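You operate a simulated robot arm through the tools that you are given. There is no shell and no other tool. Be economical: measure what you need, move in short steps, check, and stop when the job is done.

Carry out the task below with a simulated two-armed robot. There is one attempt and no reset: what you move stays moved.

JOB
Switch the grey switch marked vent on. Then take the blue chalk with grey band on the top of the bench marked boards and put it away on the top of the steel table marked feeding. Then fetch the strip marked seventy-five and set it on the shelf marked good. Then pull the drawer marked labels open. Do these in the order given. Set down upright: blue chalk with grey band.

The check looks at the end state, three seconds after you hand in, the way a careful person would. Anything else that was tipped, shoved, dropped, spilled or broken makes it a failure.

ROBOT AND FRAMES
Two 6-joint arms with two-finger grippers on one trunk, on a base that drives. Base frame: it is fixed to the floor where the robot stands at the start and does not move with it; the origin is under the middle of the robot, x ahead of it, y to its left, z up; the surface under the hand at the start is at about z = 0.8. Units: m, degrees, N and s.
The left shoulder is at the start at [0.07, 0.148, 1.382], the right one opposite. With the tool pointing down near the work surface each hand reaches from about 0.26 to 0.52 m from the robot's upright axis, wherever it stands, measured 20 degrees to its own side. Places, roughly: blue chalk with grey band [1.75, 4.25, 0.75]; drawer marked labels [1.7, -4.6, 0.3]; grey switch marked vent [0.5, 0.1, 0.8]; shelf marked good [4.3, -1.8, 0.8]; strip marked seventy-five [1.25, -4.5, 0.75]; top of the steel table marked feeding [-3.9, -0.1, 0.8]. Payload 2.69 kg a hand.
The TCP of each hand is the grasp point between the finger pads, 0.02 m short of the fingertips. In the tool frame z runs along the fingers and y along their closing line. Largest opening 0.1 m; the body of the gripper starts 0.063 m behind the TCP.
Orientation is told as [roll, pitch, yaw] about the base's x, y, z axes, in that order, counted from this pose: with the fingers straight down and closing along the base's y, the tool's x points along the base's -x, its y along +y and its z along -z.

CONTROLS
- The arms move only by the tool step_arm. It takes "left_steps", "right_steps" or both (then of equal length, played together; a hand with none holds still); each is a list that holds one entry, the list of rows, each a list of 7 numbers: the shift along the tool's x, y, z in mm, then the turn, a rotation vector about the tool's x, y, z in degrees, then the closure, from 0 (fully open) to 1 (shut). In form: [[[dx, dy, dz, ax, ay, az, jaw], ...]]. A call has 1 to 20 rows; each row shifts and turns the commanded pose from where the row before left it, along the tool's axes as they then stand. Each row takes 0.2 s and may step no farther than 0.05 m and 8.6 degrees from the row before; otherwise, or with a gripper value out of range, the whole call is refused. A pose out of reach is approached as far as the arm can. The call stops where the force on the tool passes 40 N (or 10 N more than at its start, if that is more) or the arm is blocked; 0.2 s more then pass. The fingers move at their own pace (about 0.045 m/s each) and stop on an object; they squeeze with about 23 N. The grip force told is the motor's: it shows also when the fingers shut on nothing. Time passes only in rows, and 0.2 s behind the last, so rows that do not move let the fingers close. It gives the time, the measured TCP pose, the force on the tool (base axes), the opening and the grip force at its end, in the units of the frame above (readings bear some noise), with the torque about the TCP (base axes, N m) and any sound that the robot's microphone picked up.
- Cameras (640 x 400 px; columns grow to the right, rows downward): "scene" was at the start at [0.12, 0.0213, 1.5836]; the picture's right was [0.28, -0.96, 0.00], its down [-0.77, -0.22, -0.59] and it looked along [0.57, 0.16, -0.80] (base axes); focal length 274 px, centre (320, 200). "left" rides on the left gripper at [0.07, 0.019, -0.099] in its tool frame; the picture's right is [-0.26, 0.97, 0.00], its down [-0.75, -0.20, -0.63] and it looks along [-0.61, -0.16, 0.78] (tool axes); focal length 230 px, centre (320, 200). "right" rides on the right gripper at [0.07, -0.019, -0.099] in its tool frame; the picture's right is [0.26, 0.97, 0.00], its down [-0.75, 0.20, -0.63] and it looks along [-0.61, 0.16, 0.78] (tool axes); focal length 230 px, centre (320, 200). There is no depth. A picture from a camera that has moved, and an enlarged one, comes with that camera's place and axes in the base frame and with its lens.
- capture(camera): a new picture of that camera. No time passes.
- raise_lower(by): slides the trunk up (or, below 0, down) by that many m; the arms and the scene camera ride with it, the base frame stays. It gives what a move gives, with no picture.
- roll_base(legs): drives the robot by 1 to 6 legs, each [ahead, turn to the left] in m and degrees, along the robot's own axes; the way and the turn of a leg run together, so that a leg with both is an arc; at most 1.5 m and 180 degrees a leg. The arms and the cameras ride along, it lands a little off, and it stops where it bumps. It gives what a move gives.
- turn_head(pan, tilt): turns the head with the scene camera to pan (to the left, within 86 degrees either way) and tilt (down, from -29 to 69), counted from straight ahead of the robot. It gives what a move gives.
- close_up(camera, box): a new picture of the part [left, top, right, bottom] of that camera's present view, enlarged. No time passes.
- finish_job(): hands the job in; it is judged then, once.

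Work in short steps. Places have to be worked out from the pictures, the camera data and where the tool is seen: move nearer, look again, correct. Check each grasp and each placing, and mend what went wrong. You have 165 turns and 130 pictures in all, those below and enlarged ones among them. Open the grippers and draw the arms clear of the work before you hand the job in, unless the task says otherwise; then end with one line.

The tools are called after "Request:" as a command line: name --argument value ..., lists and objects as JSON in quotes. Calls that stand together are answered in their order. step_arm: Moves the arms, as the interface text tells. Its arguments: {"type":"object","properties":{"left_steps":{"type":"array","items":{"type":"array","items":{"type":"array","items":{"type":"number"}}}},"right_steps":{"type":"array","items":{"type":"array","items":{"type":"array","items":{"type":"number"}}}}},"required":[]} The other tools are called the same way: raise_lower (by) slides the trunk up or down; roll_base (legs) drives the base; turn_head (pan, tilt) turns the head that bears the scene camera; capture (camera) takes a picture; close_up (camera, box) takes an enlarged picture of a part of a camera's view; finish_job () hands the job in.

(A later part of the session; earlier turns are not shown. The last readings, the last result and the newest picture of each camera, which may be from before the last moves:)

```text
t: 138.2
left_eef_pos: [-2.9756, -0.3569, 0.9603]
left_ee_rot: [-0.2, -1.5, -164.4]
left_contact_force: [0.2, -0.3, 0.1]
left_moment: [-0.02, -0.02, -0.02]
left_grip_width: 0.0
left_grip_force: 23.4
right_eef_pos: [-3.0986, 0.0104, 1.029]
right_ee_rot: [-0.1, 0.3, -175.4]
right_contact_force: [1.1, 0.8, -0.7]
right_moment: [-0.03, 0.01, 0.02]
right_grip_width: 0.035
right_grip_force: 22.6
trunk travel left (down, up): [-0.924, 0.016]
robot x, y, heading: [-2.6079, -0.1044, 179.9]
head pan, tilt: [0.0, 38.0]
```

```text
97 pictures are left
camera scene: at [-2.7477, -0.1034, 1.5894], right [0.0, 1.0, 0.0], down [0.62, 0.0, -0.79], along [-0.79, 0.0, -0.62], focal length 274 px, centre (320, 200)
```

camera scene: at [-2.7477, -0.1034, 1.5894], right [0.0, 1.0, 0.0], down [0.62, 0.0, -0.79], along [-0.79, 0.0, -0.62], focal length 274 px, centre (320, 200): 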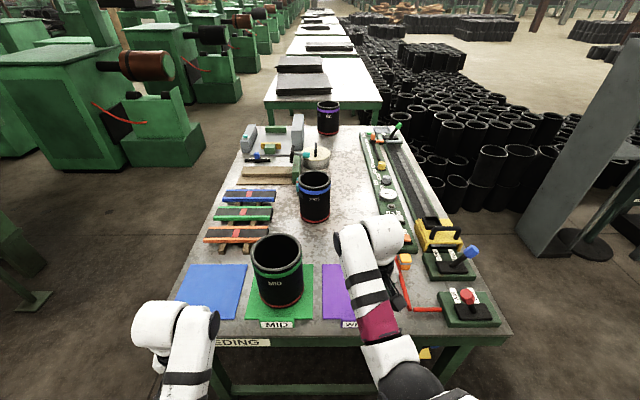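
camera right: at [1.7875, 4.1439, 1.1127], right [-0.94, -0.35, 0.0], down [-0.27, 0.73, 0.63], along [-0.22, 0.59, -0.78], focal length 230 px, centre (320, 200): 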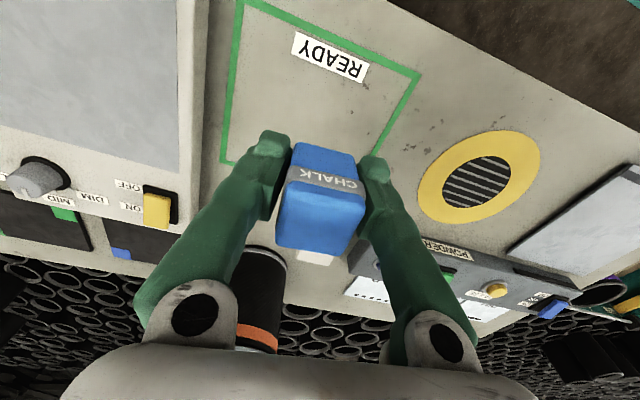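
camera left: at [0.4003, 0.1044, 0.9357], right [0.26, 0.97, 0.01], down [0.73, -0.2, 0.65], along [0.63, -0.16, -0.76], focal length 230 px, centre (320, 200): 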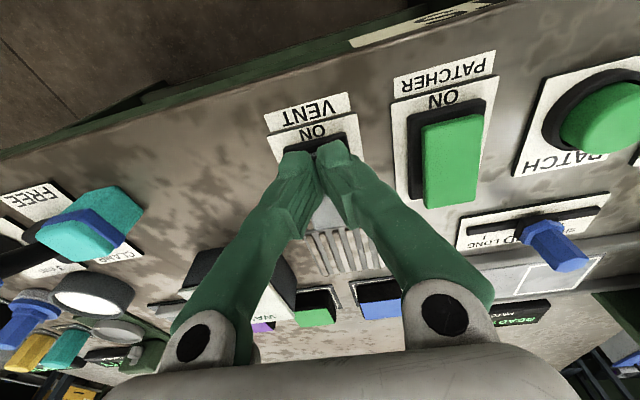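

The free patch behind the purple mat is at about [−3.425, 0.01]. The left hand would pass close to the green-banded tube, so I first swing it outward and check its place.

Request:
step_arm --left_steps '[[[0, 40, 0, 0, 0, 0, 1], [0, 40, 0, 0, 0, 0, 1], [0, 40, 0, 0, 0, 0, 1], [0, 0, 0, 0, 0, 0, 1]]]'

Request:
capture --camera "left"

```text
t: 139.2
left_eef_pos: [-2.9424, -0.4721, 0.962]
left_ee_rot: [-0.2, -1.5, -164.3]
left_contact_force: [0.3, 0.7, -0.7]
left_moment: [-0.01, 0.0, -0.01]
left_grip_width: 0.0002
left_grip_force: 23.0
right_eef_pos: [-3.0995, 0.0094, 1.0294]
right_ee_rot: [-0.1, 0.2, -175.5]
right_contact_force: [0.5, 0.3, -1.5]
right_moment: [0.0, 0.01, -0.01]
right_grip_width: 0.0347
right_grip_force: 22.9
trunk travel left (down, up): [-0.924, 0.016]
robot x, y, heading: [-2.6091, -0.1065, 179.7]
head pan, tilt: [0.0, 38.0]
```

```text
96 pictures are left
camera left: at [-2.8684, -0.4704, 1.0578], right [0.01, -1.0, 0.0], down [-0.76, -0.01, 0.65], along [-0.65, -0.01, -0.76], focal length 230 px, centre (320, 200)
```

left: 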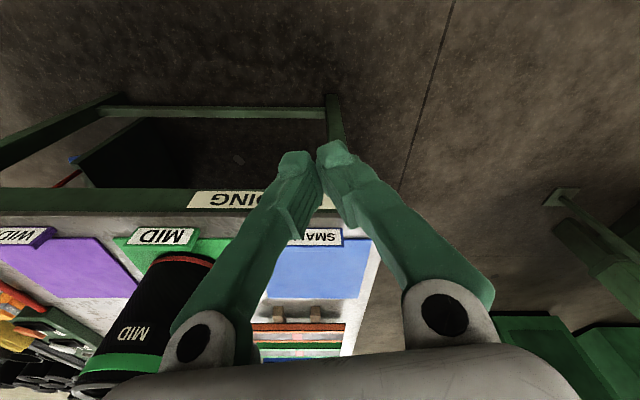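

Clear now. I drive forward 0.31 m.

Request:
roll_base --legs '[[0.31, 0]]'

Request:
capture --camera "right"

Request:
capture --camera "scene"

```text
t: 141.3
left_eef_pos: [-3.2516, -0.4717, 0.9613]
left_ee_rot: [-0.3, -1.6, -164.2]
left_contact_force: [1.2, 0.5, 0.0]
left_moment: [0.04, 0.04, 0.01]
left_grip_width: 0.0003
left_grip_force: 23.6
right_eef_pos: [-3.4067, 0.0102, 1.0299]
right_ee_rot: [-0.2, 0.0, -175.3]
right_contact_force: [1.2, -0.5, -1.6]
right_moment: [0.0, 0.04, -0.02]
right_grip_width: 0.0348
right_grip_force: 22.7
trunk travel left (down, up): [-0.924, 0.016]
robot x, y, heading: [-2.9218, -0.1024, 180.2]
head pan, tilt: [0.0, 38.0]
```

```text
95 pictures are left
camera right: at [-3.3392, 0.0342, 1.1299], right [0.34, -0.94, 0.0], down [-0.73, -0.26, 0.63], along [-0.59, -0.21, -0.78], focal length 230 px, centre (320, 200)
```

right: 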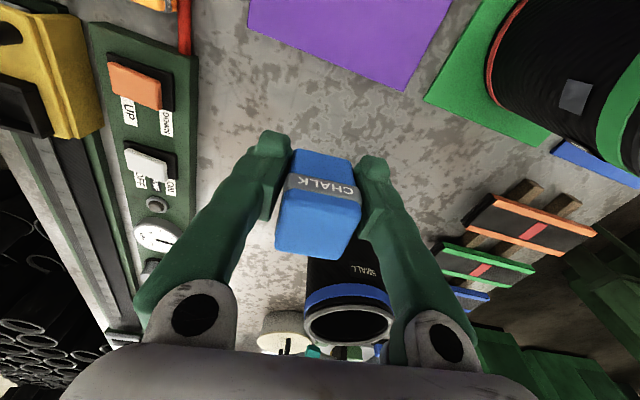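

```text
94 pictures are left
camera scene: at [-3.0549, -0.1022, 1.5897], right [0.0, 1.0, 0.0], down [0.61, 0.0, -0.79], along [-0.79, 0.0, -0.61], focal length 274 px, centre (320, 200)
```

scene: 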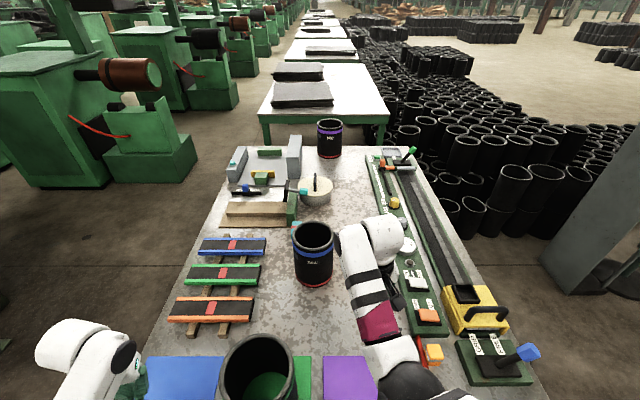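

I shift 23 mm forward, clear of the mat, and lower the trunk 50 mm so the arm has downward reach.

Request:
step_arm --right_steps '[[[-23, 0, 20, 0, 0, 0, 1], [0, 0, 30, 0, 0, 0, 1], [0, 0, 0, 0, 0, 0, 1]]]'

Request:
raise_lower --by -0.05

Request:
capture --camera "right"

```text
t: 142.1
left_eef_pos: [-3.2521, -0.4722, 0.96]
left_ee_rot: [-0.2, -1.6, -164.3]
left_contact_force: [0.7, -0.8, 0.5]
left_moment: [0.0, -0.03, 0.01]
left_grip_width: 0.0
left_grip_force: 23.6
right_eef_pos: [-3.4314, 0.009, 0.9789]
right_ee_rot: [-0.2, 0.2, -175.4]
right_contact_force: [-0.9, 0.9, -1.1]
right_moment: [0.02, 0.01, -0.04]
right_grip_width: 0.0347
right_grip_force: 23.2
trunk travel left (down, up): [-0.924, 0.016]
robot x, y, heading: [-2.9202, -0.1026, 180.0]
head pan, tilt: [0.0, 38.0]
```

```text
t: 143.1
left_eef_pos: [-3.253, -0.4706, 0.9108]
left_ee_rot: [-0.2, -1.5, -164.3]
left_contact_force: [-0.6, 0.0, 0.4]
left_moment: [0.01, -0.04, -0.01]
left_grip_width: 0.0
left_grip_force: 23.0
right_eef_pos: [-3.4319, 0.0096, 0.9278]
right_ee_rot: [-0.2, 0.2, -175.3]
right_contact_force: [0.9, -0.8, -0.9]
right_moment: [0.0, -0.05, 0.01]
right_grip_width: 0.0348
right_grip_force: 23.0
trunk travel left (down, up): [-0.874, 0.066]
robot x, y, heading: [-2.9243, -0.1023, 179.7]
head pan, tilt: [0.0, 38.0]
```

```text
93 pictures are left
camera right: at [-3.3638, 0.0329, 1.0283], right [0.34, -0.94, 0.0], down [-0.73, -0.26, 0.63], along [-0.59, -0.21, -0.78], focal length 230 px, centre (320, 200)
```

right: 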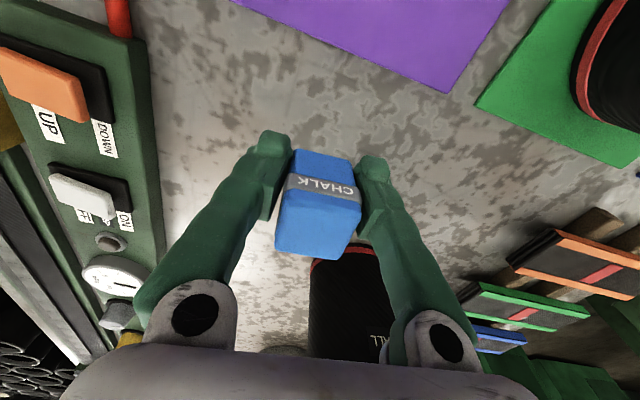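

Clear spot below. I descend in decreasing steps.

Request:
step_arm --right_steps '[[[0, 0, 30, 0, 0, 0, 1], [0, 0, 30, 0, 0, 0, 1], [0, 0, 20, 0, 0, 0, 1], [0, 0, 8, 0, 0, 0, 1], [0, 0, 8, 0, 0, 0, 1], [0, 0, 3, 0, 0, 0, 1], [0, 0, 0, 0, 0, 0, 1]]]'

Request:
capture --camera "right"

```text
t: 144.7
left_eef_pos: [-3.2526, -0.4717, 0.9106]
left_ee_rot: [-0.2, -1.5, -164.2]
left_contact_force: [-0.1, -0.2, -0.5]
left_moment: [-0.04, -0.04, 0.03]
left_grip_width: 0.0
left_grip_force: 23.5
right_eef_pos: [-3.4307, 0.0086, 0.8298]
right_ee_rot: [-0.2, 0.2, -175.3]
right_contact_force: [0.2, 0.8, -1.0]
right_moment: [0.0, 0.01, 0.03]
right_grip_width: 0.0349
right_grip_force: 23.2
trunk travel left (down, up): [-0.874, 0.066]
robot x, y, heading: [-2.9204, -0.104, 179.7]
head pan, tilt: [0.0, 38.0]
```

```text
92 pictures are left
camera right: at [-3.3639, 0.0328, 0.9293], right [0.34, -0.94, 0.0], down [-0.73, -0.26, 0.63], along [-0.59, -0.21, -0.78], focal length 230 px, centre (320, 200)
```

right: 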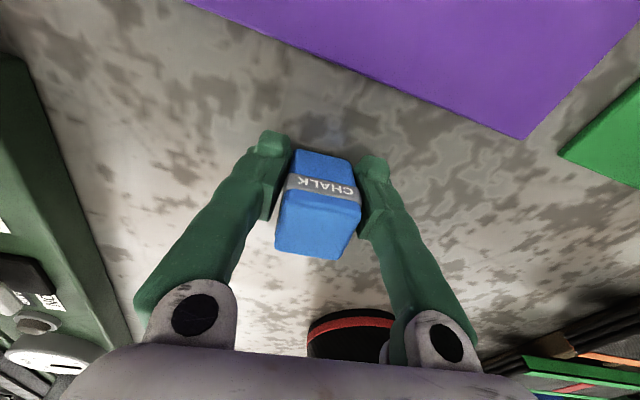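

Nearly down; I go on in 2 mm steps until force rises.

Request:
step_arm --right_steps '[[[0, 0, 2, 0, 0, 0, 1], [0, 0, 2, 0, 0, 0, 1], [0, 0, 2, 0, 0, 0, 1], [0, 0, 1, 0, 0, 0, 1]]]'

```text
t: 145.7
left_eef_pos: [-3.2519, -0.4726, 0.9102]
left_ee_rot: [-0.2, -1.5, -164.2]
left_contact_force: [0.5, -0.6, 0.1]
left_moment: [-0.01, 0.02, 0.01]
left_grip_width: 0.0
left_grip_force: 23.0
right_eef_pos: [-3.4304, 0.0096, 0.8232]
right_ee_rot: [-0.2, 0.0, -175.4]
right_contact_force: [0.4, 0.7, 3.9]
right_moment: [-0.09, 0.11, 0.0]
right_grip_width: 0.0352
right_grip_force: 22.8
trunk travel left (down, up): [-0.874, 0.066]
robot x, y, heading: [-2.9193, -0.1053, 179.8]
head pan, tilt: [0.0, 38.0]
```

Contact begins (3.9 N) at the same height the chalk rested before. I open, rise straight, and look.

Request:
step_arm --right_steps '[[[0, 0, 0.5, 0, 0, 0, 1], [0, 0, 0, 0, 0, 0, 0.5], [0, 0, 0, 0, 0, 0, 0.3], [0, 0, 0, 0, 0, 0, 0], [0, 0, 0, 0, 0, 0, 0], [0, 0, -20, 0, 0, 0, 0], [0, 0, -40, 0, 0, 0, 0], [0, 0, -40, 0, 0, 0, 0], [0, 0, -40, 0, 0, 0, 0], [0, 0, 0, 0, 0, 0, 0]]]'

Request:
capture --camera "right"

```text
t: 147.8
left_eef_pos: [-3.2518, -0.4718, 0.9103]
left_ee_rot: [-0.2, -1.4, -164.3]
left_contact_force: [0.1, 0.2, -0.5]
left_moment: [-0.02, 0.0, -0.03]
left_grip_width: 0.0001
left_grip_force: 23.2
right_eef_pos: [-3.43, 0.0077, 0.9628]
right_ee_rot: [-0.2, 0.2, -175.3]
right_contact_force: [0.0, 0.0, 0.5]
right_moment: [0.01, -0.01, 0.02]
right_grip_width: 0.1002
right_grip_force: 0.1
trunk travel left (down, up): [-0.874, 0.066]
robot x, y, heading: [-2.9176, -0.1018, 180.0]
head pan, tilt: [0.0, 38.0]
```

```text
91 pictures are left
camera right: at [-3.3631, 0.0319, 1.0619], right [0.34, -0.94, 0.0], down [-0.73, -0.26, 0.63], along [-0.59, -0.21, -0.78], focal length 230 px, centre (320, 200)
```

right: 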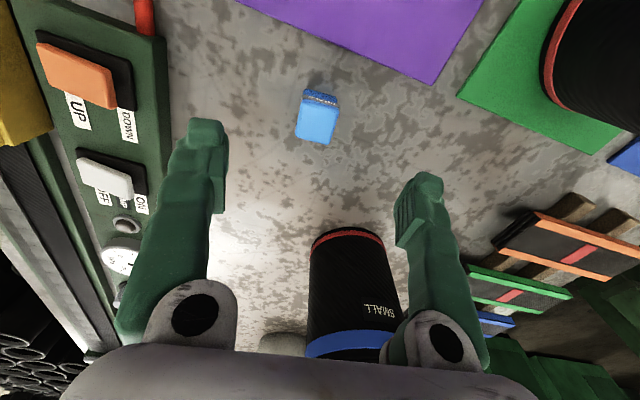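

Chalk stands upright and free. I raise the trunk, back off, turn south and look for the way to the strip.

Request:
raise_lower --by 0.066

Request:
roll_base --legs '[[-0.38, 0], [0, 120]]'

Request:
turn_head --pan 15 --tilt 18

Request:
capture --camera "scene"

```text
t: 148.9
left_eef_pos: [-3.2525, -0.4709, 0.9773]
left_ee_rot: [-0.2, -1.5, -164.3]
left_contact_force: [0.4, 0.4, 0.7]
left_moment: [0.03, -0.02, -0.01]
left_grip_width: 0.0
left_grip_force: 22.7
right_eef_pos: [-3.4321, 0.008, 1.0276]
right_ee_rot: [-0.3, 0.2, -175.3]
right_contact_force: [0.3, -0.6, 0.5]
right_moment: [0.01, 0.02, 0.0]
right_grip_width: 0.0999
right_grip_force: 0.1
trunk travel left (down, up): [-0.94, 0.0]
robot x, y, heading: [-2.9205, -0.1049, 180.0]
head pan, tilt: [0.0, 38.0]
```

```text
t: 156.3
left_eef_pos: [-2.0571, -0.213, 0.9758]
left_ee_rot: [-0.2, -1.5, -45.1]
left_contact_force: [-0.3, 0.5, 0.1]
left_moment: [0.0, 0.01, 0.0]
left_grip_width: 0.0
left_grip_force: 23.4
right_eef_pos: [-2.3868, -0.6045, 1.028]
right_ee_rot: [-0.2, 0.1, -56.0]
right_contact_force: [-0.3, -0.5, 0.5]
right_moment: [0.01, -0.02, 0.05]
right_grip_width: 0.0999
right_grip_force: 0.1
trunk travel left (down, up): [-0.94, 0.0]
robot x, y, heading: [-2.5402, -0.1029, -60.6]
head pan, tilt: [0.0, 38.0]
```

```text
t: 157.1
left_eef_pos: [-2.056, -0.2129, 0.9765]
left_ee_rot: [-0.3, -1.5, -45.0]
left_contact_force: [0.7, 1.0, -0.5]
left_moment: [-0.02, -0.02, -0.01]
left_grip_width: 0.0
left_grip_force: 23.2
right_eef_pos: [-2.3862, -0.6037, 1.0286]
right_ee_rot: [-0.2, 0.2, -56.0]
right_contact_force: [0.5, -0.3, 0.4]
right_moment: [0.02, 0.0, 0.01]
right_grip_width: 0.0996
right_grip_force: 0.0
trunk travel left (down, up): [-0.94, 0.0]
robot x, y, heading: [-2.5413, -0.1089, -60.9]
head pan, tilt: [15.0, 18.0]
```

```text
90 pictures are left
camera scene: at [-2.4505, -0.2139, 1.637], right [-0.72, -0.7, 0.0], down [-0.22, 0.22, -0.95], along [0.66, -0.68, -0.31], focal length 274 px, centre (320, 200)
```

scene: 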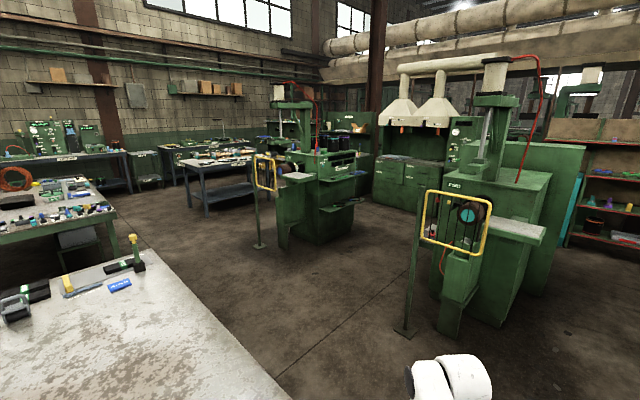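

The strip's place lies behind the presses. I go south past the white table, then east along y≈−1.2, and look again.

Request:
roll_base --legs '[[0, -29.5], [1.12, 0], [0, 90], [1.4, 0], [1.4, 0]]'

Request:
turn_head --pan -40 --tilt 18

Request:
capture --camera "scene"

```text
t: 181.3
left_eef_pos: [0.5954, -0.8766, 0.9777]
left_ee_rot: [-0.3, -1.5, 15.3]
left_contact_force: [0.1, 0.3, -0.4]
left_moment: [-0.02, 0.01, 0.0]
left_grip_width: 0.0003
left_grip_force: 22.8
right_eef_pos: [0.7716, -1.3577, 1.0292]
right_ee_rot: [-0.2, 0.2, 4.4]
right_contact_force: [-0.7, -0.3, 0.3]
right_moment: [0.02, -0.01, 0.0]
right_grip_width: 0.1
right_grip_force: 0.0
trunk travel left (down, up): [-0.94, 0.0]
robot x, y, heading: [0.2603, -1.2434, -0.9]
head pan, tilt: [15.0, 18.0]
```

```text
t: 182.5
left_eef_pos: [0.5963, -0.8767, 0.977]
left_ee_rot: [-0.3, -1.5, 15.2]
left_contact_force: [0.3, -0.2, -0.2]
left_moment: [0.0, -0.01, 0.01]
left_grip_width: 0.0
left_grip_force: 23.8
right_eef_pos: [0.7717, -1.3585, 1.0276]
right_ee_rot: [-0.3, 0.2, 4.3]
right_contact_force: [0.4, -0.1, 0.5]
right_moment: [0.0, 0.03, 0.0]
right_grip_width: 0.1
right_grip_force: 0.2
trunk travel left (down, up): [-0.94, 0.0]
robot x, y, heading: [0.2627, -1.2447, -0.6]
head pan, tilt: [-40.0, 18.0]
```

```text
89 pictures are left
camera scene: at [0.382, -1.3033, 1.6371], right [-0.65, -0.76, 0.0], down [-0.24, 0.2, -0.95], along [0.72, -0.62, -0.31], focal length 274 px, centre (320, 200)
```

scene: 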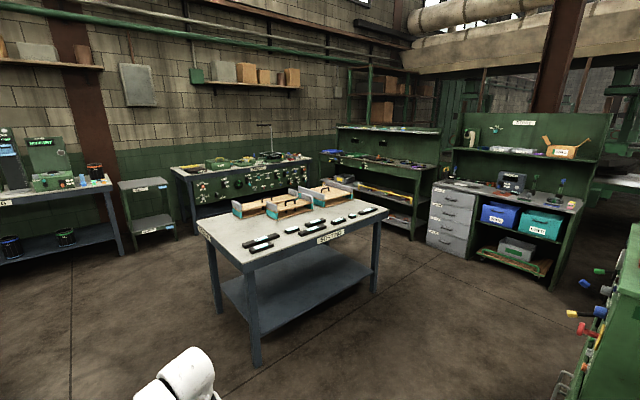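

I now see the bench with the drawer stack and the small shelf unit; zooming on both.

Request:
close_up --camera "scene" --box '[400, 100, 620, 300]'

Request:
close_up --camera "scene" --box '[100, 160, 190, 250]'

```text
2.00 times, centred on (510, 200) of scene
camera zoom: at [0.382, -1.3033, 1.6371], right [-0.65, -0.76, 0.0], down [-0.24, 0.2, -0.95], along [0.72, -0.62, -0.31], focal length 547 px, centre (-60, 200)
```

zoom: 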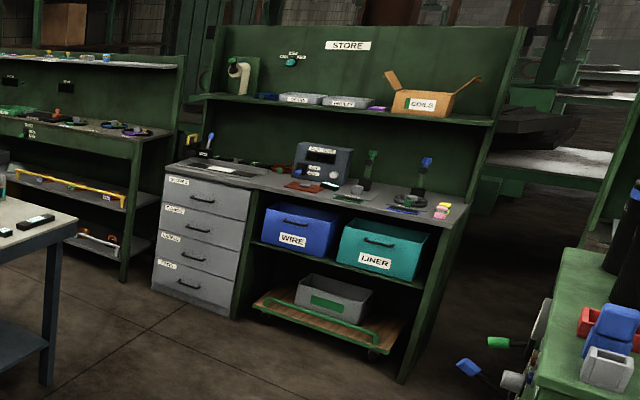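

```text
4.44 times, centred on (145, 205) of scene
camera zoom: at [0.382, -1.3033, 1.6371], right [-0.65, -0.76, 0.0], down [-0.24, 0.2, -0.95], along [0.72, -0.62, -0.31], focal length 1216 px, centre (1098, 178)
```

zoom: 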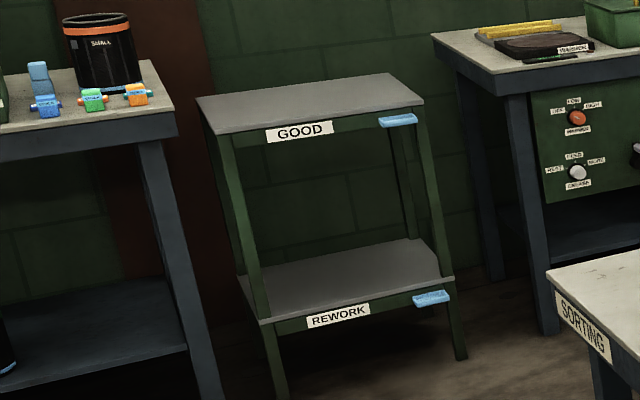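

The strip bench ("STORE") front is at y≈−4.44, x 0.6–1.9; GOOD is the stand's top shelf. I go down the lane at x≈1.1.

Request:
roll_base --legs '[[0.84, 0], [0, -89.5], [1.2, 0], [1.1, 0]]'

Request:
turn_head --pan 0 --tilt 38

Request:
capture --camera "scene"

```text
t: 201.8
left_eef_pos: [1.4891, -3.892, 0.9765]
left_ee_rot: [-0.2, -1.5, -74.1]
left_contact_force: [0.1, 0.0, -0.4]
left_moment: [-0.01, -0.01, -0.04]
left_grip_width: 0.0
left_grip_force: 22.8
right_eef_pos: [1.0106, -4.0729, 1.0285]
right_ee_rot: [-0.2, 0.2, -85.1]
right_contact_force: [-0.3, 0.1, -0.6]
right_moment: [-0.03, -0.01, 0.03]
right_grip_width: 0.1
right_grip_force: 0.1
trunk travel left (down, up): [-0.94, 0.0]
robot x, y, heading: [1.1212, -3.5625, -89.9]
head pan, tilt: [-40.0, 18.0]
```

```text
t: 202.8
left_eef_pos: [1.4888, -3.8924, 0.9758]
left_ee_rot: [-0.2, -1.5, -74.2]
left_contact_force: [0.2, 0.0, -0.1]
left_moment: [0.01, 0.0, 0.0]
left_grip_width: 0.0001
left_grip_force: 22.8
right_eef_pos: [1.0109, -4.0726, 1.0279]
right_ee_rot: [-0.1, 0.2, -85.2]
right_contact_force: [0.1, 0.0, -0.1]
right_moment: [-0.02, -0.02, 0.01]
right_grip_width: 0.1001
right_grip_force: 0.2
trunk travel left (down, up): [-0.94, 0.0]
robot x, y, heading: [1.1192, -3.5624, -90.0]
head pan, tilt: [0.0, 38.0]
```

```text
86 pictures are left
camera scene: at [1.1187, -3.6977, 1.6055], right [-1.0, 0.0, 0.0], down [0.0, 0.62, -0.79], along [0.0, -0.79, -0.62], focal length 274 px, centre (320, 200)
```

scene: 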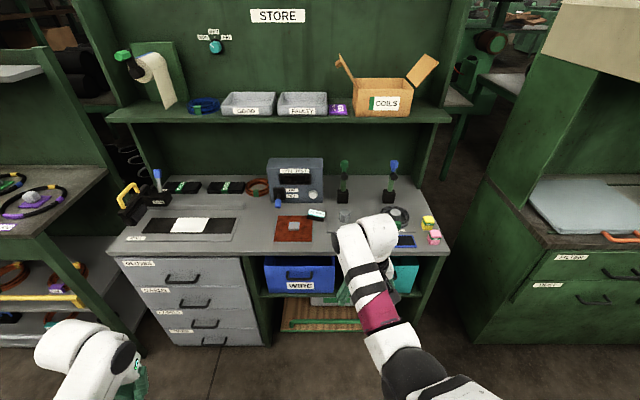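

I zoom on the bench top to find the strip marked 75.

Request:
close_up --camera "scene" --box '[230, 170, 350, 245]'

Request:
close_up --camera "scene" --box '[100, 165, 260, 265]'

Request:
close_up --camera "scene" --box '[100, 240, 290, 359]'

Request:
capture --camera "right"

```text
5.33 times, centred on (290, 208) of scene
camera zoom: at [1.1187, -3.6977, 1.6055], right [-1.0, 0.0, 0.0], down [0.0, 0.62, -0.79], along [0.0, -0.79, -0.62], focal length 1459 px, centre (480, 160)
```

zoom: 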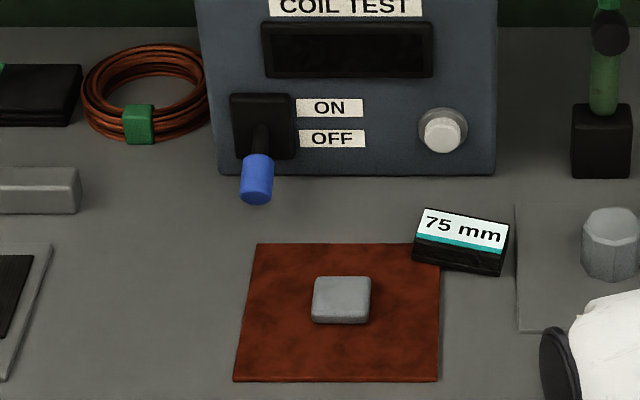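

```text
4.00 times, centred on (180, 215) of scene
camera zoom: at [1.1187, -3.6977, 1.6055], right [-1.0, 0.0, 0.0], down [0.0, 0.62, -0.79], along [0.0, -0.79, -0.62], focal length 1095 px, centre (880, 140)
```

zoom: 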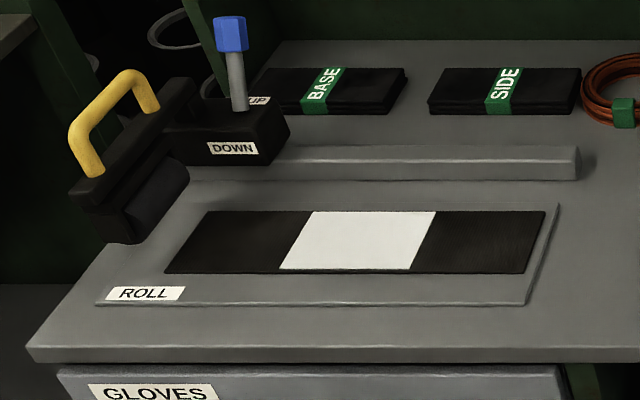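

```text
3.36 times, centred on (195, 300) of scene
camera zoom: at [1.1187, -3.6977, 1.6055], right [-1.0, 0.0, 0.0], down [0.0, 0.62, -0.79], along [0.0, -0.79, -0.62], focal length 920 px, centre (740, -134)
```

zoom: 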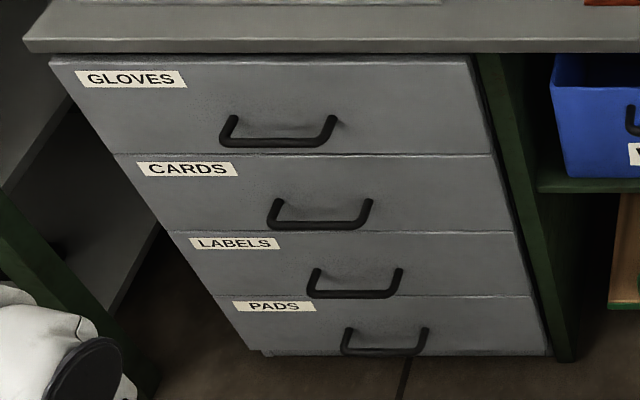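

```text
82 pictures are left
camera right: at [0.9857, -4.0057, 1.1276], right [0.94, 0.34, 0.0], down [0.27, -0.73, 0.63], along [0.21, -0.59, -0.78], focal length 230 px, centre (320, 200)
```

right: 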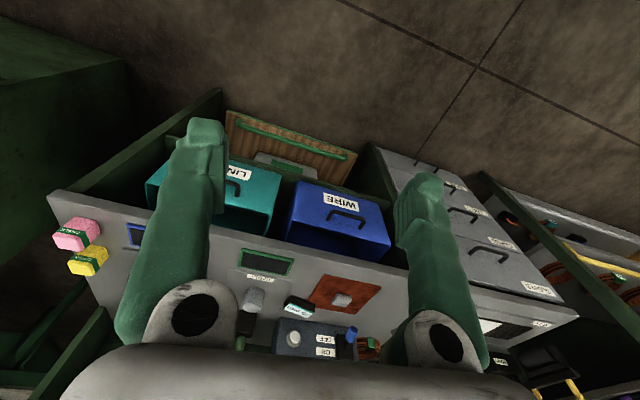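

The strip "75 mm" is at about [1.135, −4.578, 0.83], long axis turned about −14°. I drive to roughly [1.26, −4.06].

Request:
roll_base --legs '[[0, 15], [0.52, 0], [0, -15]]'

Request:
turn_head --pan -5 --tilt 50

Request:
capture --camera "scene"

Request:
capture --camera "right"

```text
t: 207.6
left_eef_pos: [1.6252, -4.3969, 0.9753]
left_ee_rot: [-0.3, -1.3, -74.1]
left_contact_force: [0.5, -0.1, 0.0]
left_moment: [0.05, 0.0, -0.02]
left_grip_width: 0.0001
left_grip_force: 23.0
right_eef_pos: [1.1462, -4.5766, 1.028]
right_ee_rot: [-0.2, 0.3, -85.2]
right_contact_force: [-0.4, 0.3, 0.3]
right_moment: [0.02, -0.01, -0.01]
right_grip_width: 0.1
right_grip_force: 0.1
trunk travel left (down, up): [-0.94, 0.0]
robot x, y, heading: [1.2573, -4.0678, -89.7]
head pan, tilt: [0.0, 38.0]
```

```text
t: 208.4
left_eef_pos: [1.6243, -4.3976, 0.9765]
left_ee_rot: [-0.2, -1.4, -74.1]
left_contact_force: [0.4, 0.2, 0.8]
left_moment: [-0.01, 0.02, 0.01]
left_grip_width: 0.0001
left_grip_force: 23.4
right_eef_pos: [1.145, -4.5774, 1.0277]
right_ee_rot: [-0.2, 0.2, -85.0]
right_contact_force: [0.0, 0.3, 0.4]
right_moment: [-0.03, -0.01, 0.01]
right_grip_width: 0.1
right_grip_force: 0.1
trunk travel left (down, up): [-0.94, 0.0]
robot x, y, heading: [1.2537, -4.0686, -90.2]
head pan, tilt: [-5.0, 50.0]
```

```text
81 pictures are left
camera scene: at [1.2473, -4.1931, 1.5883], right [-1.0, 0.08, 0.0], down [0.06, 0.76, -0.64], along [-0.05, -0.64, -0.77], focal length 274 px, centre (320, 200)
```

scene: 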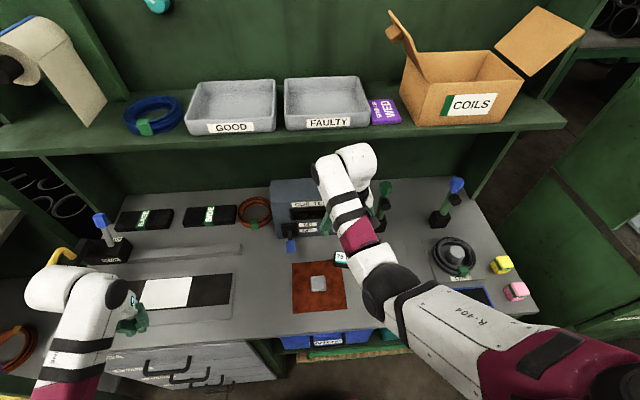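

```text
80 pictures are left
camera right: at [1.1213, -4.5106, 1.1274], right [0.94, 0.34, 0.0], down [0.27, -0.73, 0.63], along [0.21, -0.59, -0.78], focal length 230 px, centre (320, 200)
```

right: 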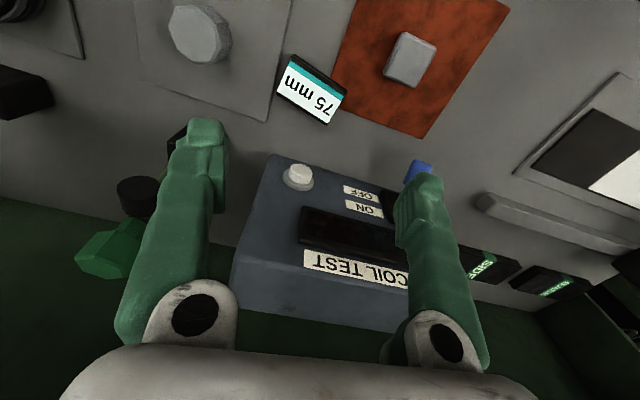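

Strip centre ≈[1.134, −4.587], yaw ≈ −12°. I turn the wrist so the fingers close across its width, opening set to about 60 mm.

Request:
step_arm --right_steps '[[[0, 0, 0, 0, 0, -8.2, 0.4], [0, 0, 0, 0, 0, -8.2, 0.4], [0, 0, 0, 0, 0, -8.2, 0.4], [0, 0, 0, 0, 0, -8.2, 0.4], [0, 0, 0, 0, 0, -8.2, 0.4], [0, 0, 0, 0, 0, -8.2, 0.4], [0, 0, 0, 0, 0, -8.2, 0.4], [0, 0, 0, 0, 0, -8.2, 0.4], [0, 0, 0, 0, 0, -7.4, 0.4], [0, 0, 0, 0, 0, 0, 0.4]]]'

Request:
capture --camera "right"

```text
t: 210.6
left_eef_pos: [1.6242, -4.3975, 0.9767]
left_ee_rot: [-0.2, -1.5, -74.1]
left_contact_force: [0.5, 0.3, 0.7]
left_moment: [-0.01, -0.02, 0.01]
left_grip_width: 0.0001
left_grip_force: 22.7
right_eef_pos: [1.1463, -4.5774, 1.0271]
right_ee_rot: [0.1, 0.2, -11.9]
right_contact_force: [-0.1, 0.4, 0.0]
right_moment: [0.02, 0.01, 0.0]
right_grip_width: 0.0598
right_grip_force: 0.0
trunk travel left (down, up): [-0.94, 0.0]
robot x, y, heading: [1.2546, -4.0632, -90.2]
head pan, tilt: [-5.0, 50.0]
```

```text
79 pictures are left
camera right: at [1.0742, -4.5821, 1.1274], right [-0.05, 1.0, 0.0], down [0.78, 0.04, 0.63], along [0.63, 0.04, -0.78], focal length 230 px, centre (320, 200)
```

right: 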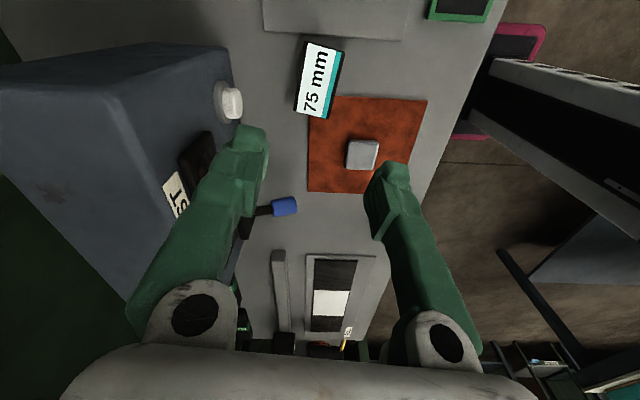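

The hand is aligned in yaw. The strip is at the rim of reach, so I pull the hand back a little, drive 40 mm nearer and lower the trunk.

Request:
step_arm --right_steps '[[[19, 31, 0, 0, 0, 0, 0.4], [0, 0, 0, 0, 0, 0, 0.4]]]'

Request:
roll_base --legs '[[0.04, 0]]'

Request:
raise_lower --by -0.03

Request:
step_arm --right_steps '[[[0, 0, 30, 0, 0, 0, 0.4], [0, 0, 30, 0, 0, 0, 0.4], [0, 0, 0, 0, 0, 0, 0.4]]]'

Request:
capture --camera "right"

```text
t: 211.2
left_eef_pos: [1.6238, -4.3973, 0.976]
left_ee_rot: [-0.2, -1.5, -74.1]
left_contact_force: [0.1, 0.4, -0.2]
left_moment: [0.0, -0.08, 0.01]
left_grip_width: 0.0001
left_grip_force: 22.9
right_eef_pos: [1.1343, -4.5436, 1.0289]
right_ee_rot: [0.1, 0.3, -12.0]
right_contact_force: [-0.6, -0.1, 0.7]
right_moment: [0.03, -0.03, 0.01]
right_grip_width: 0.0601
right_grip_force: 0.1
trunk travel left (down, up): [-0.94, 0.0]
robot x, y, heading: [1.2521, -4.0645, -89.8]
head pan, tilt: [-5.0, 50.0]
```

```text
t: 212.1
left_eef_pos: [1.6261, -4.4284, 0.9798]
left_ee_rot: [-0.3, -1.8, -74.0]
left_contact_force: [0.4, 0.6, 0.4]
left_moment: [-0.08, 0.01, -0.03]
left_grip_width: 0.0001
left_grip_force: 23.0
right_eef_pos: [1.1348, -4.5751, 1.0316]
right_ee_rot: [-0.4, 0.1, -12.0]
right_contact_force: [0.8, 1.2, 0.2]
right_moment: [-0.08, 0.03, -0.02]
right_grip_width: 0.0599
right_grip_force: 0.0
trunk travel left (down, up): [-0.94, 0.0]
robot x, y, heading: [1.2567, -4.1064, -89.7]
head pan, tilt: [-5.0, 50.0]
```

```text
t: 212.8
left_eef_pos: [1.6259, -4.4322, 0.9473]
left_ee_rot: [-0.2, -1.6, -73.9]
left_contact_force: [0.2, -0.6, 0.0]
left_moment: [0.03, 0.01, 0.02]
left_grip_width: 0.0
left_grip_force: 23.0
right_eef_pos: [1.1345, -4.5796, 0.9991]
right_ee_rot: [0.0, 0.2, -11.9]
right_contact_force: [0.9, 0.8, 0.7]
right_moment: [-0.03, 0.0, -0.02]
right_grip_width: 0.0599
right_grip_force: 0.0
trunk travel left (down, up): [-0.91, 0.03]
robot x, y, heading: [1.2539, -4.1075, -89.9]
head pan, tilt: [-5.0, 50.0]
```

```text
t: 213.6
left_eef_pos: [1.6261, -4.4357, 0.9461]
left_ee_rot: [-0.1, -1.6, -73.9]
left_contact_force: [0.4, 0.2, -0.2]
left_moment: [-0.05, 0.01, 0.02]
left_grip_width: 0.0
left_grip_force: 22.9
right_eef_pos: [1.1344, -4.5825, 0.9383]
right_ee_rot: [0.2, 0.3, -12.0]
right_contact_force: [0.0, 0.3, 0.5]
right_moment: [-0.02, 0.02, 0.03]
right_grip_width: 0.0599
right_grip_force: 0.1
trunk travel left (down, up): [-0.91, 0.03]
robot x, y, heading: [1.2526, -4.1076, -89.8]
head pan, tilt: [-5.0, 50.0]
```

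```text
78 pictures are left
camera right: at [1.063, -4.5864, 1.0373], right [-0.05, 1.0, 0.0], down [0.78, 0.04, 0.63], along [0.63, 0.04, -0.78], focal length 230 px, centre (320, 200)
```

right: 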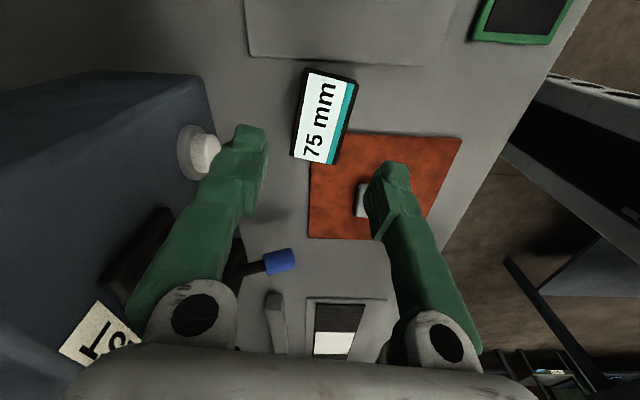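

Centred within a few mm. I descend to z≈0.83.

Request:
step_arm --right_steps '[[[0, 6, 30, 0, 0, 0, 0.4], [0, 0, 30, 0, 0, 0, 0.4], [0, 0, 25, 0, 0, 0, 0.4], [0, 0, 12, 0, 0, 0, 0.4], [0, 0, 6, 0, 0, 0, 0.4], [0, 0, 3, 0, 0, 0, 0.4], [0, 0, 2, 0, 0, 0, 0.4], [0, 0, 0, 0, 0, 0, 0.4]]]'

Request:
capture --camera "right"

```text
t: 214.8
left_eef_pos: [1.6245, -4.4311, 0.9479]
left_ee_rot: [-0.4, -1.7, -74.1]
left_contact_force: [0.3, -2.4, 0.9]
left_moment: [0.01, 0.02, 0.03]
left_grip_width: 0.0
left_grip_force: 23.4
right_eef_pos: [1.1362, -4.579, 0.8458]
right_ee_rot: [-0.9, 0.1, -11.7]
right_contact_force: [-2.8, 6.6, 31.8]
right_moment: [1.34, -0.46, 0.31]
right_grip_width: 0.0661
right_grip_force: 4.7
trunk travel left (down, up): [-0.91, 0.03]
robot x, y, heading: [1.2539, -4.1072, -89.9]
head pan, tilt: [-5.0, 50.0]
stopped in row 5 (right hand): the force on the tool passed its limit at 45 N (the readings are from after the stop); the commanded pose is now the measured one
```

```text
77 pictures are left
camera right: at [1.0641, -4.582, 0.9457], right [-0.05, 1.0, -0.01], down [0.78, 0.05, 0.62], along [0.62, 0.02, -0.78], focal length 230 px, centre (320, 200)
```

right: 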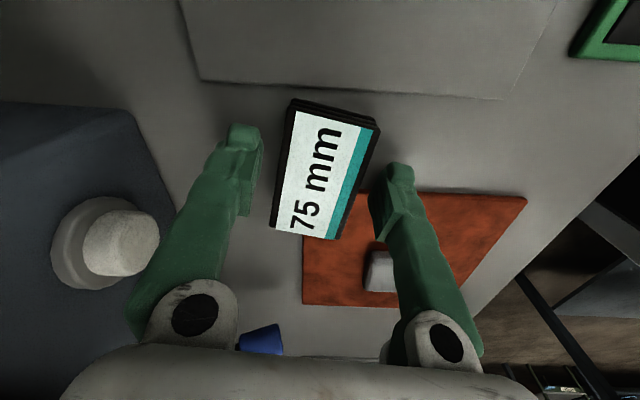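

Contact: near finger touches the red mat at tip z≈0.826; from size cues the strip's top is at ≈0.85, so the fingers straddle it well. I rise 3 mm and close.

Request:
step_arm --right_steps '[[[0, 0, -3, 1, 0, 0, 0.4], [0, 0, 0, 0, 0, 0, 0.4], [0, 0, 0, 0, 0, 0, 1], [0, 0, 0, 0, 0, 0, 1], [0, 0, 0, 0, 0, 0, 1], [0, 0, 0, 0, 0, 0, 1]]]'

Request:
capture --camera "right"

```text
t: 216.2
left_eef_pos: [1.6255, -4.4319, 0.9473]
left_ee_rot: [-0.3, -1.8, -74.0]
left_contact_force: [-0.5, 0.2, -0.7]
left_moment: [-0.01, 0.02, 0.0]
left_grip_width: 0.0
left_grip_force: 22.9
right_eef_pos: [1.1365, -4.577, 0.8466]
right_ee_rot: [-1.7, 0.1, -12.0]
right_contact_force: [2.0, 10.9, 13.4]
right_moment: [0.52, -0.25, 0.15]
right_grip_width: 0.0435
right_grip_force: 23.0
trunk travel left (down, up): [-0.91, 0.03]
robot x, y, heading: [1.2552, -4.1081, -89.9]
head pan, tilt: [-5.0, 50.0]
```

```text
76 pictures are left
camera right: at [1.065, -4.5788, 0.9466], right [-0.05, 1.0, -0.03], down [0.78, 0.06, 0.62], along [0.62, 0.01, -0.78], focal length 230 px, centre (320, 200)
```

right: 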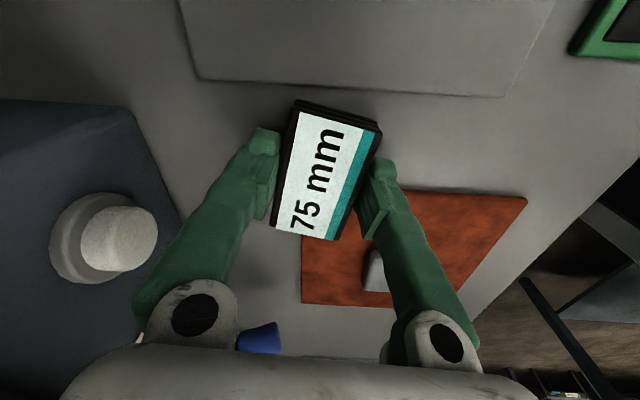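

Gripped at 43 mm. I lift slowly and check.

Request:
step_arm --right_steps '[[[0, 0, -8, 0, 0, 0, 1], [0, 0, -20, 0, 0, 0, 1], [0, 0, -40, 0, 0, 0, 1], [0, 0, -40, 0, 0, 0, 1], [0, 0, -30, 0, 0, 0, 1], [0, 0, 0, 0, 0, 0, 1]]]'

Request:
capture --camera "right"

```text
t: 217.6
left_eef_pos: [1.6254, -4.4367, 0.9465]
left_ee_rot: [-0.3, -1.5, -74.0]
left_contact_force: [0.5, -0.8, -1.3]
left_moment: [-0.02, -0.02, 0.02]
left_grip_width: 0.0
left_grip_force: 22.9
right_eef_pos: [1.1205, -4.5802, 0.9811]
right_ee_rot: [-1.9, 1.6, -12.9]
right_contact_force: [0.6, 1.0, -0.2]
right_moment: [0.01, 0.03, 0.02]
right_grip_width: 0.0436
right_grip_force: 22.8
trunk travel left (down, up): [-0.91, 0.03]
robot x, y, heading: [1.2569, -4.1065, -89.8]
head pan, tilt: [-5.0, 50.0]
```

```text
75 pictures are left
camera right: at [1.0518, -4.5791, 1.0834], right [-0.04, 1.0, -0.03], down [0.8, 0.05, 0.6], along [0.6, 0.0, -0.8], focal length 230 px, centre (320, 200)
```

right: 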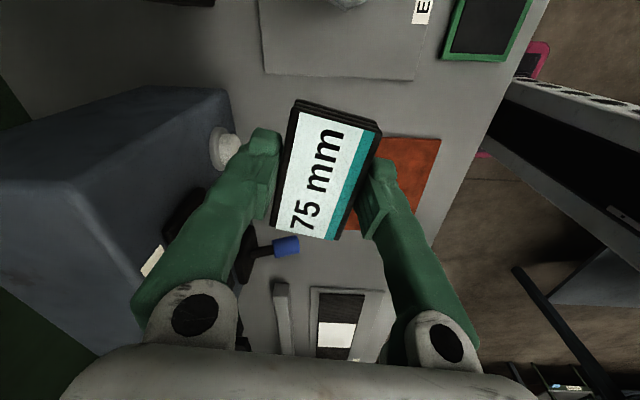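

Strip held. I raise the trunk, back out and drive round south and east of the sorting table toward the GOOD stand (top about x 4.0–4.5, y −2.03…−1.53).

Request:
raise_lower --by 0.03

Request:
roll_base --legs '[[-0.36, 0], [0, 90], [0.95, 0], [0.95, 0]]'

Request:
turn_head --pan 60 --tilt 25

Request:
capture --camera "scene"

```text
t: 218.3
left_eef_pos: [1.6253, -4.4347, 0.9772]
left_ee_rot: [-0.2, -1.5, -74.0]
left_contact_force: [-0.6, 0.3, 0.0]
left_moment: [0.0, -0.03, 0.0]
left_grip_width: 0.0001
left_grip_force: 23.1
right_eef_pos: [1.1218, -4.5816, 1.0135]
right_ee_rot: [-2.3, 1.4, -12.7]
right_contact_force: [0.5, -0.9, -0.7]
right_moment: [0.01, 0.04, -0.05]
right_grip_width: 0.0435
right_grip_force: 22.6
trunk travel left (down, up): [-0.94, 0.0]
robot x, y, heading: [1.2585, -4.1115, -89.7]
head pan, tilt: [-5.0, 50.0]
```

```text
t: 233.6
left_eef_pos: [3.477, -3.3466, 0.9774]
left_ee_rot: [-0.2, -1.5, 16.5]
left_contact_force: [0.2, -0.7, -0.3]
left_moment: [-0.01, 0.01, -0.02]
left_grip_width: 0.0
left_grip_force: 23.1
right_eef_pos: [3.6278, -3.8467, 1.0122]
right_ee_rot: [-2.3, 1.5, 77.7]
right_contact_force: [-0.2, -0.1, 0.2]
right_moment: [0.01, -0.02, 0.0]
right_grip_width: 0.0435
right_grip_force: 23.1
trunk travel left (down, up): [-0.94, 0.0]
robot x, y, heading: [3.1507, -3.7182, 0.9]
head pan, tilt: [-5.0, 50.0]
```

```text
t: 235.0
left_eef_pos: [3.4785, -3.346, 0.9758]
left_ee_rot: [-0.2, -1.5, 16.4]
left_contact_force: [-0.5, 0.0, -0.5]
left_moment: [-0.01, -0.01, -0.01]
left_grip_width: 0.0
left_grip_force: 23.7
right_eef_pos: [3.6284, -3.8507, 1.0131]
right_ee_rot: [-2.4, 1.6, 77.7]
right_contact_force: [-0.8, 0.2, -1.3]
right_moment: [-0.02, 0.03, -0.01]
right_grip_width: 0.0436
right_grip_force: 22.9
trunk travel left (down, up): [-0.94, 0.0]
robot x, y, heading: [3.1522, -3.7189, 0.9]
head pan, tilt: [60.0, 25.0]
```

```text
74 pictures are left
camera scene: at [3.2472, -3.6382, 1.6257], right [0.87, -0.49, 0.0], down [-0.21, -0.37, -0.91], along [0.44, 0.79, -0.42], focal length 274 px, centre (320, 200)
```

scene: 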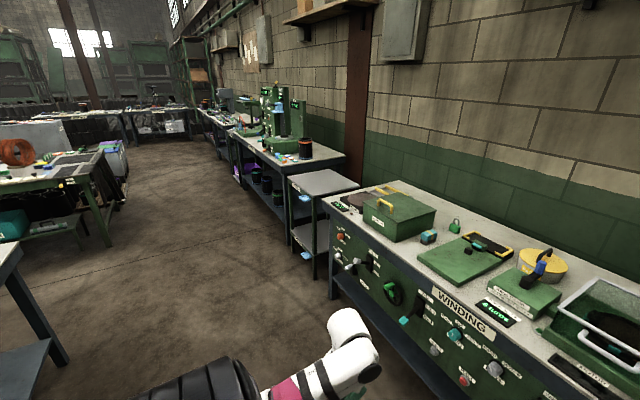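

The lane north is clear. I drive to y≈−1.65, then face the GOOD stand.

Request:
roll_base --legs '[[0, 89.5], [1.05, 0], [1.02, 0], [0, -90]]'

Request:
turn_head --pan -10 --tilt 38

Request:
capture --camera "scene"

```text
t: 253.0
left_eef_pos: [3.4474, -1.2605, 0.9766]
left_ee_rot: [-0.2, -1.5, 16.8]
left_contact_force: [0.1, 0.5, 0.0]
left_moment: [-0.02, -0.01, -0.03]
left_grip_width: 0.0
left_grip_force: 23.0
right_eef_pos: [3.6008, -1.7626, 1.013]
right_ee_rot: [-2.5, 1.6, 78.1]
right_contact_force: [0.2, -1.0, -0.3]
right_moment: [0.03, -0.01, 0.02]
right_grip_width: 0.0436
right_grip_force: 22.2
trunk travel left (down, up): [-0.94, 0.0]
robot x, y, heading: [3.1232, -1.6357, 1.2]
head pan, tilt: [60.0, 25.0]
```

```text
t: 254.4
left_eef_pos: [3.4476, -1.2609, 0.9768]
left_ee_rot: [-0.3, -1.4, 16.7]
left_contact_force: [0.1, 0.1, -0.3]
left_moment: [0.01, 0.0, -0.03]
left_grip_width: 0.0
left_grip_force: 23.1
right_eef_pos: [3.6013, -1.7632, 1.0139]
right_ee_rot: [-2.5, 1.5, 78.0]
right_contact_force: [0.3, -0.4, -1.0]
right_moment: [0.0, 0.02, 0.03]
right_grip_width: 0.0436
right_grip_force: 23.6
trunk travel left (down, up): [-0.94, 0.0]
robot x, y, heading: [3.1291, -1.6376, 1.3]
head pan, tilt: [-10.0, 38.0]
```

```text
73 pictures are left
camera scene: at [3.2589, -1.6469, 1.6054], right [-0.16, -0.99, 0.0], down [-0.61, 0.1, -0.79], along [0.78, -0.12, -0.62], focal length 274 px, centre (320, 200)
```

scene: 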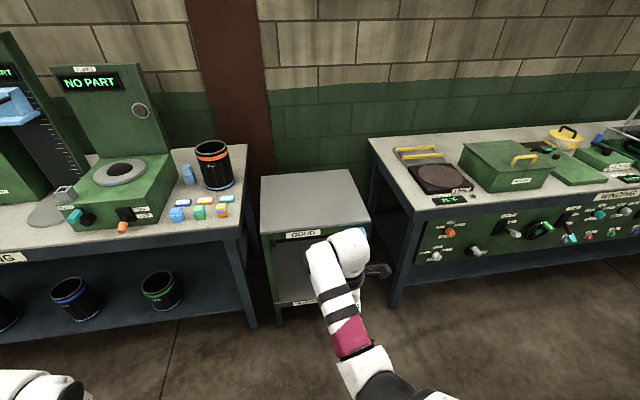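

The GOOD top is clear, x ≈4.08–4.5. I drive 0.6 m forward.

Request:
roll_base --legs '[[0.6, -1]]'

Request:
turn_head --pan -10 --tilt 52

Request:
capture --camera "scene"

Request:
capture --camera "right"

```text
t: 257.8
left_eef_pos: [4.0494, -1.2618, 0.9775]
left_ee_rot: [-0.3, -1.5, 15.7]
left_contact_force: [-0.3, 0.4, 0.0]
left_moment: [0.01, -0.03, 0.01]
left_grip_width: 0.0004
left_grip_force: 23.2
right_eef_pos: [4.1922, -1.7675, 1.0146]
right_ee_rot: [-2.6, 1.6, 76.8]
right_contact_force: [-0.4, 0.0, -0.1]
right_moment: [0.0, 0.02, 0.01]
right_grip_width: 0.0435
right_grip_force: 22.9
trunk travel left (down, up): [-0.94, 0.0]
robot x, y, heading: [3.7201, -1.632, -0.0]
head pan, tilt: [-10.0, 38.0]
```

```text
t: 258.5
left_eef_pos: [4.0495, -1.2621, 0.9774]
left_ee_rot: [-0.2, -1.4, 15.6]
left_contact_force: [0.1, -0.8, 0.7]
left_moment: [-0.03, 0.03, 0.01]
left_grip_width: 0.0002
left_grip_force: 22.9
right_eef_pos: [4.1955, -1.7688, 1.0141]
right_ee_rot: [-2.4, 1.7, 76.9]
right_contact_force: [0.1, -0.3, -0.9]
right_moment: [0.03, 0.01, 0.02]
right_grip_width: 0.0434
right_grip_force: 22.7
trunk travel left (down, up): [-0.94, 0.0]
robot x, y, heading: [3.7213, -1.6319, -0.3]
head pan, tilt: [-10.0, 52.0]
```

```text
72 pictures are left
camera scene: at [3.8435, -1.6431, 1.5856], right [-0.18, -0.98, 0.0], down [-0.78, 0.14, -0.62], along [0.61, -0.11, -0.79], focal length 274 px, centre (320, 200)
```

scene: 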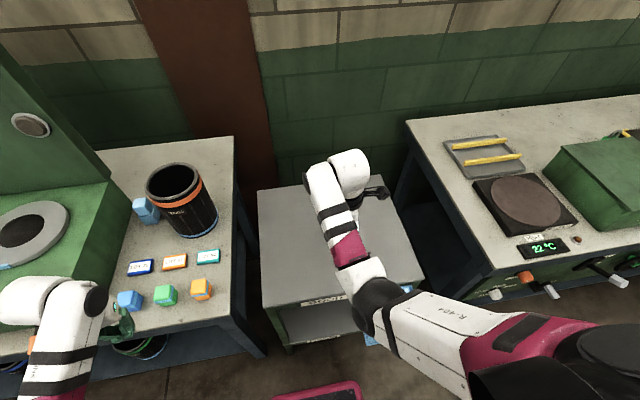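

```text
71 pictures are left
camera right: at [4.194, -1.8369, 1.1163], right [-1.0, -0.03, -0.04], down [-0.05, 0.8, 0.6], along [0.01, 0.6, -0.8], focal length 230 px, centre (320, 200)
```

right: 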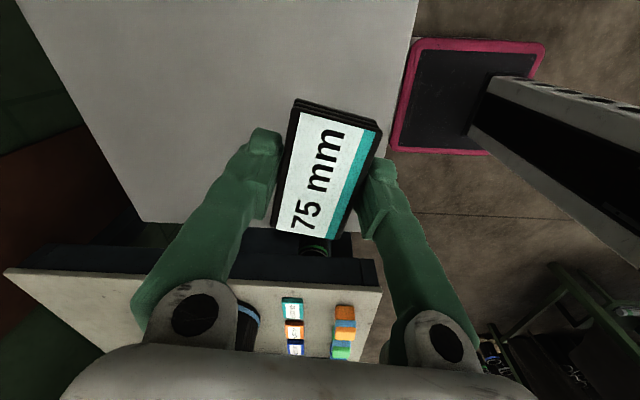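

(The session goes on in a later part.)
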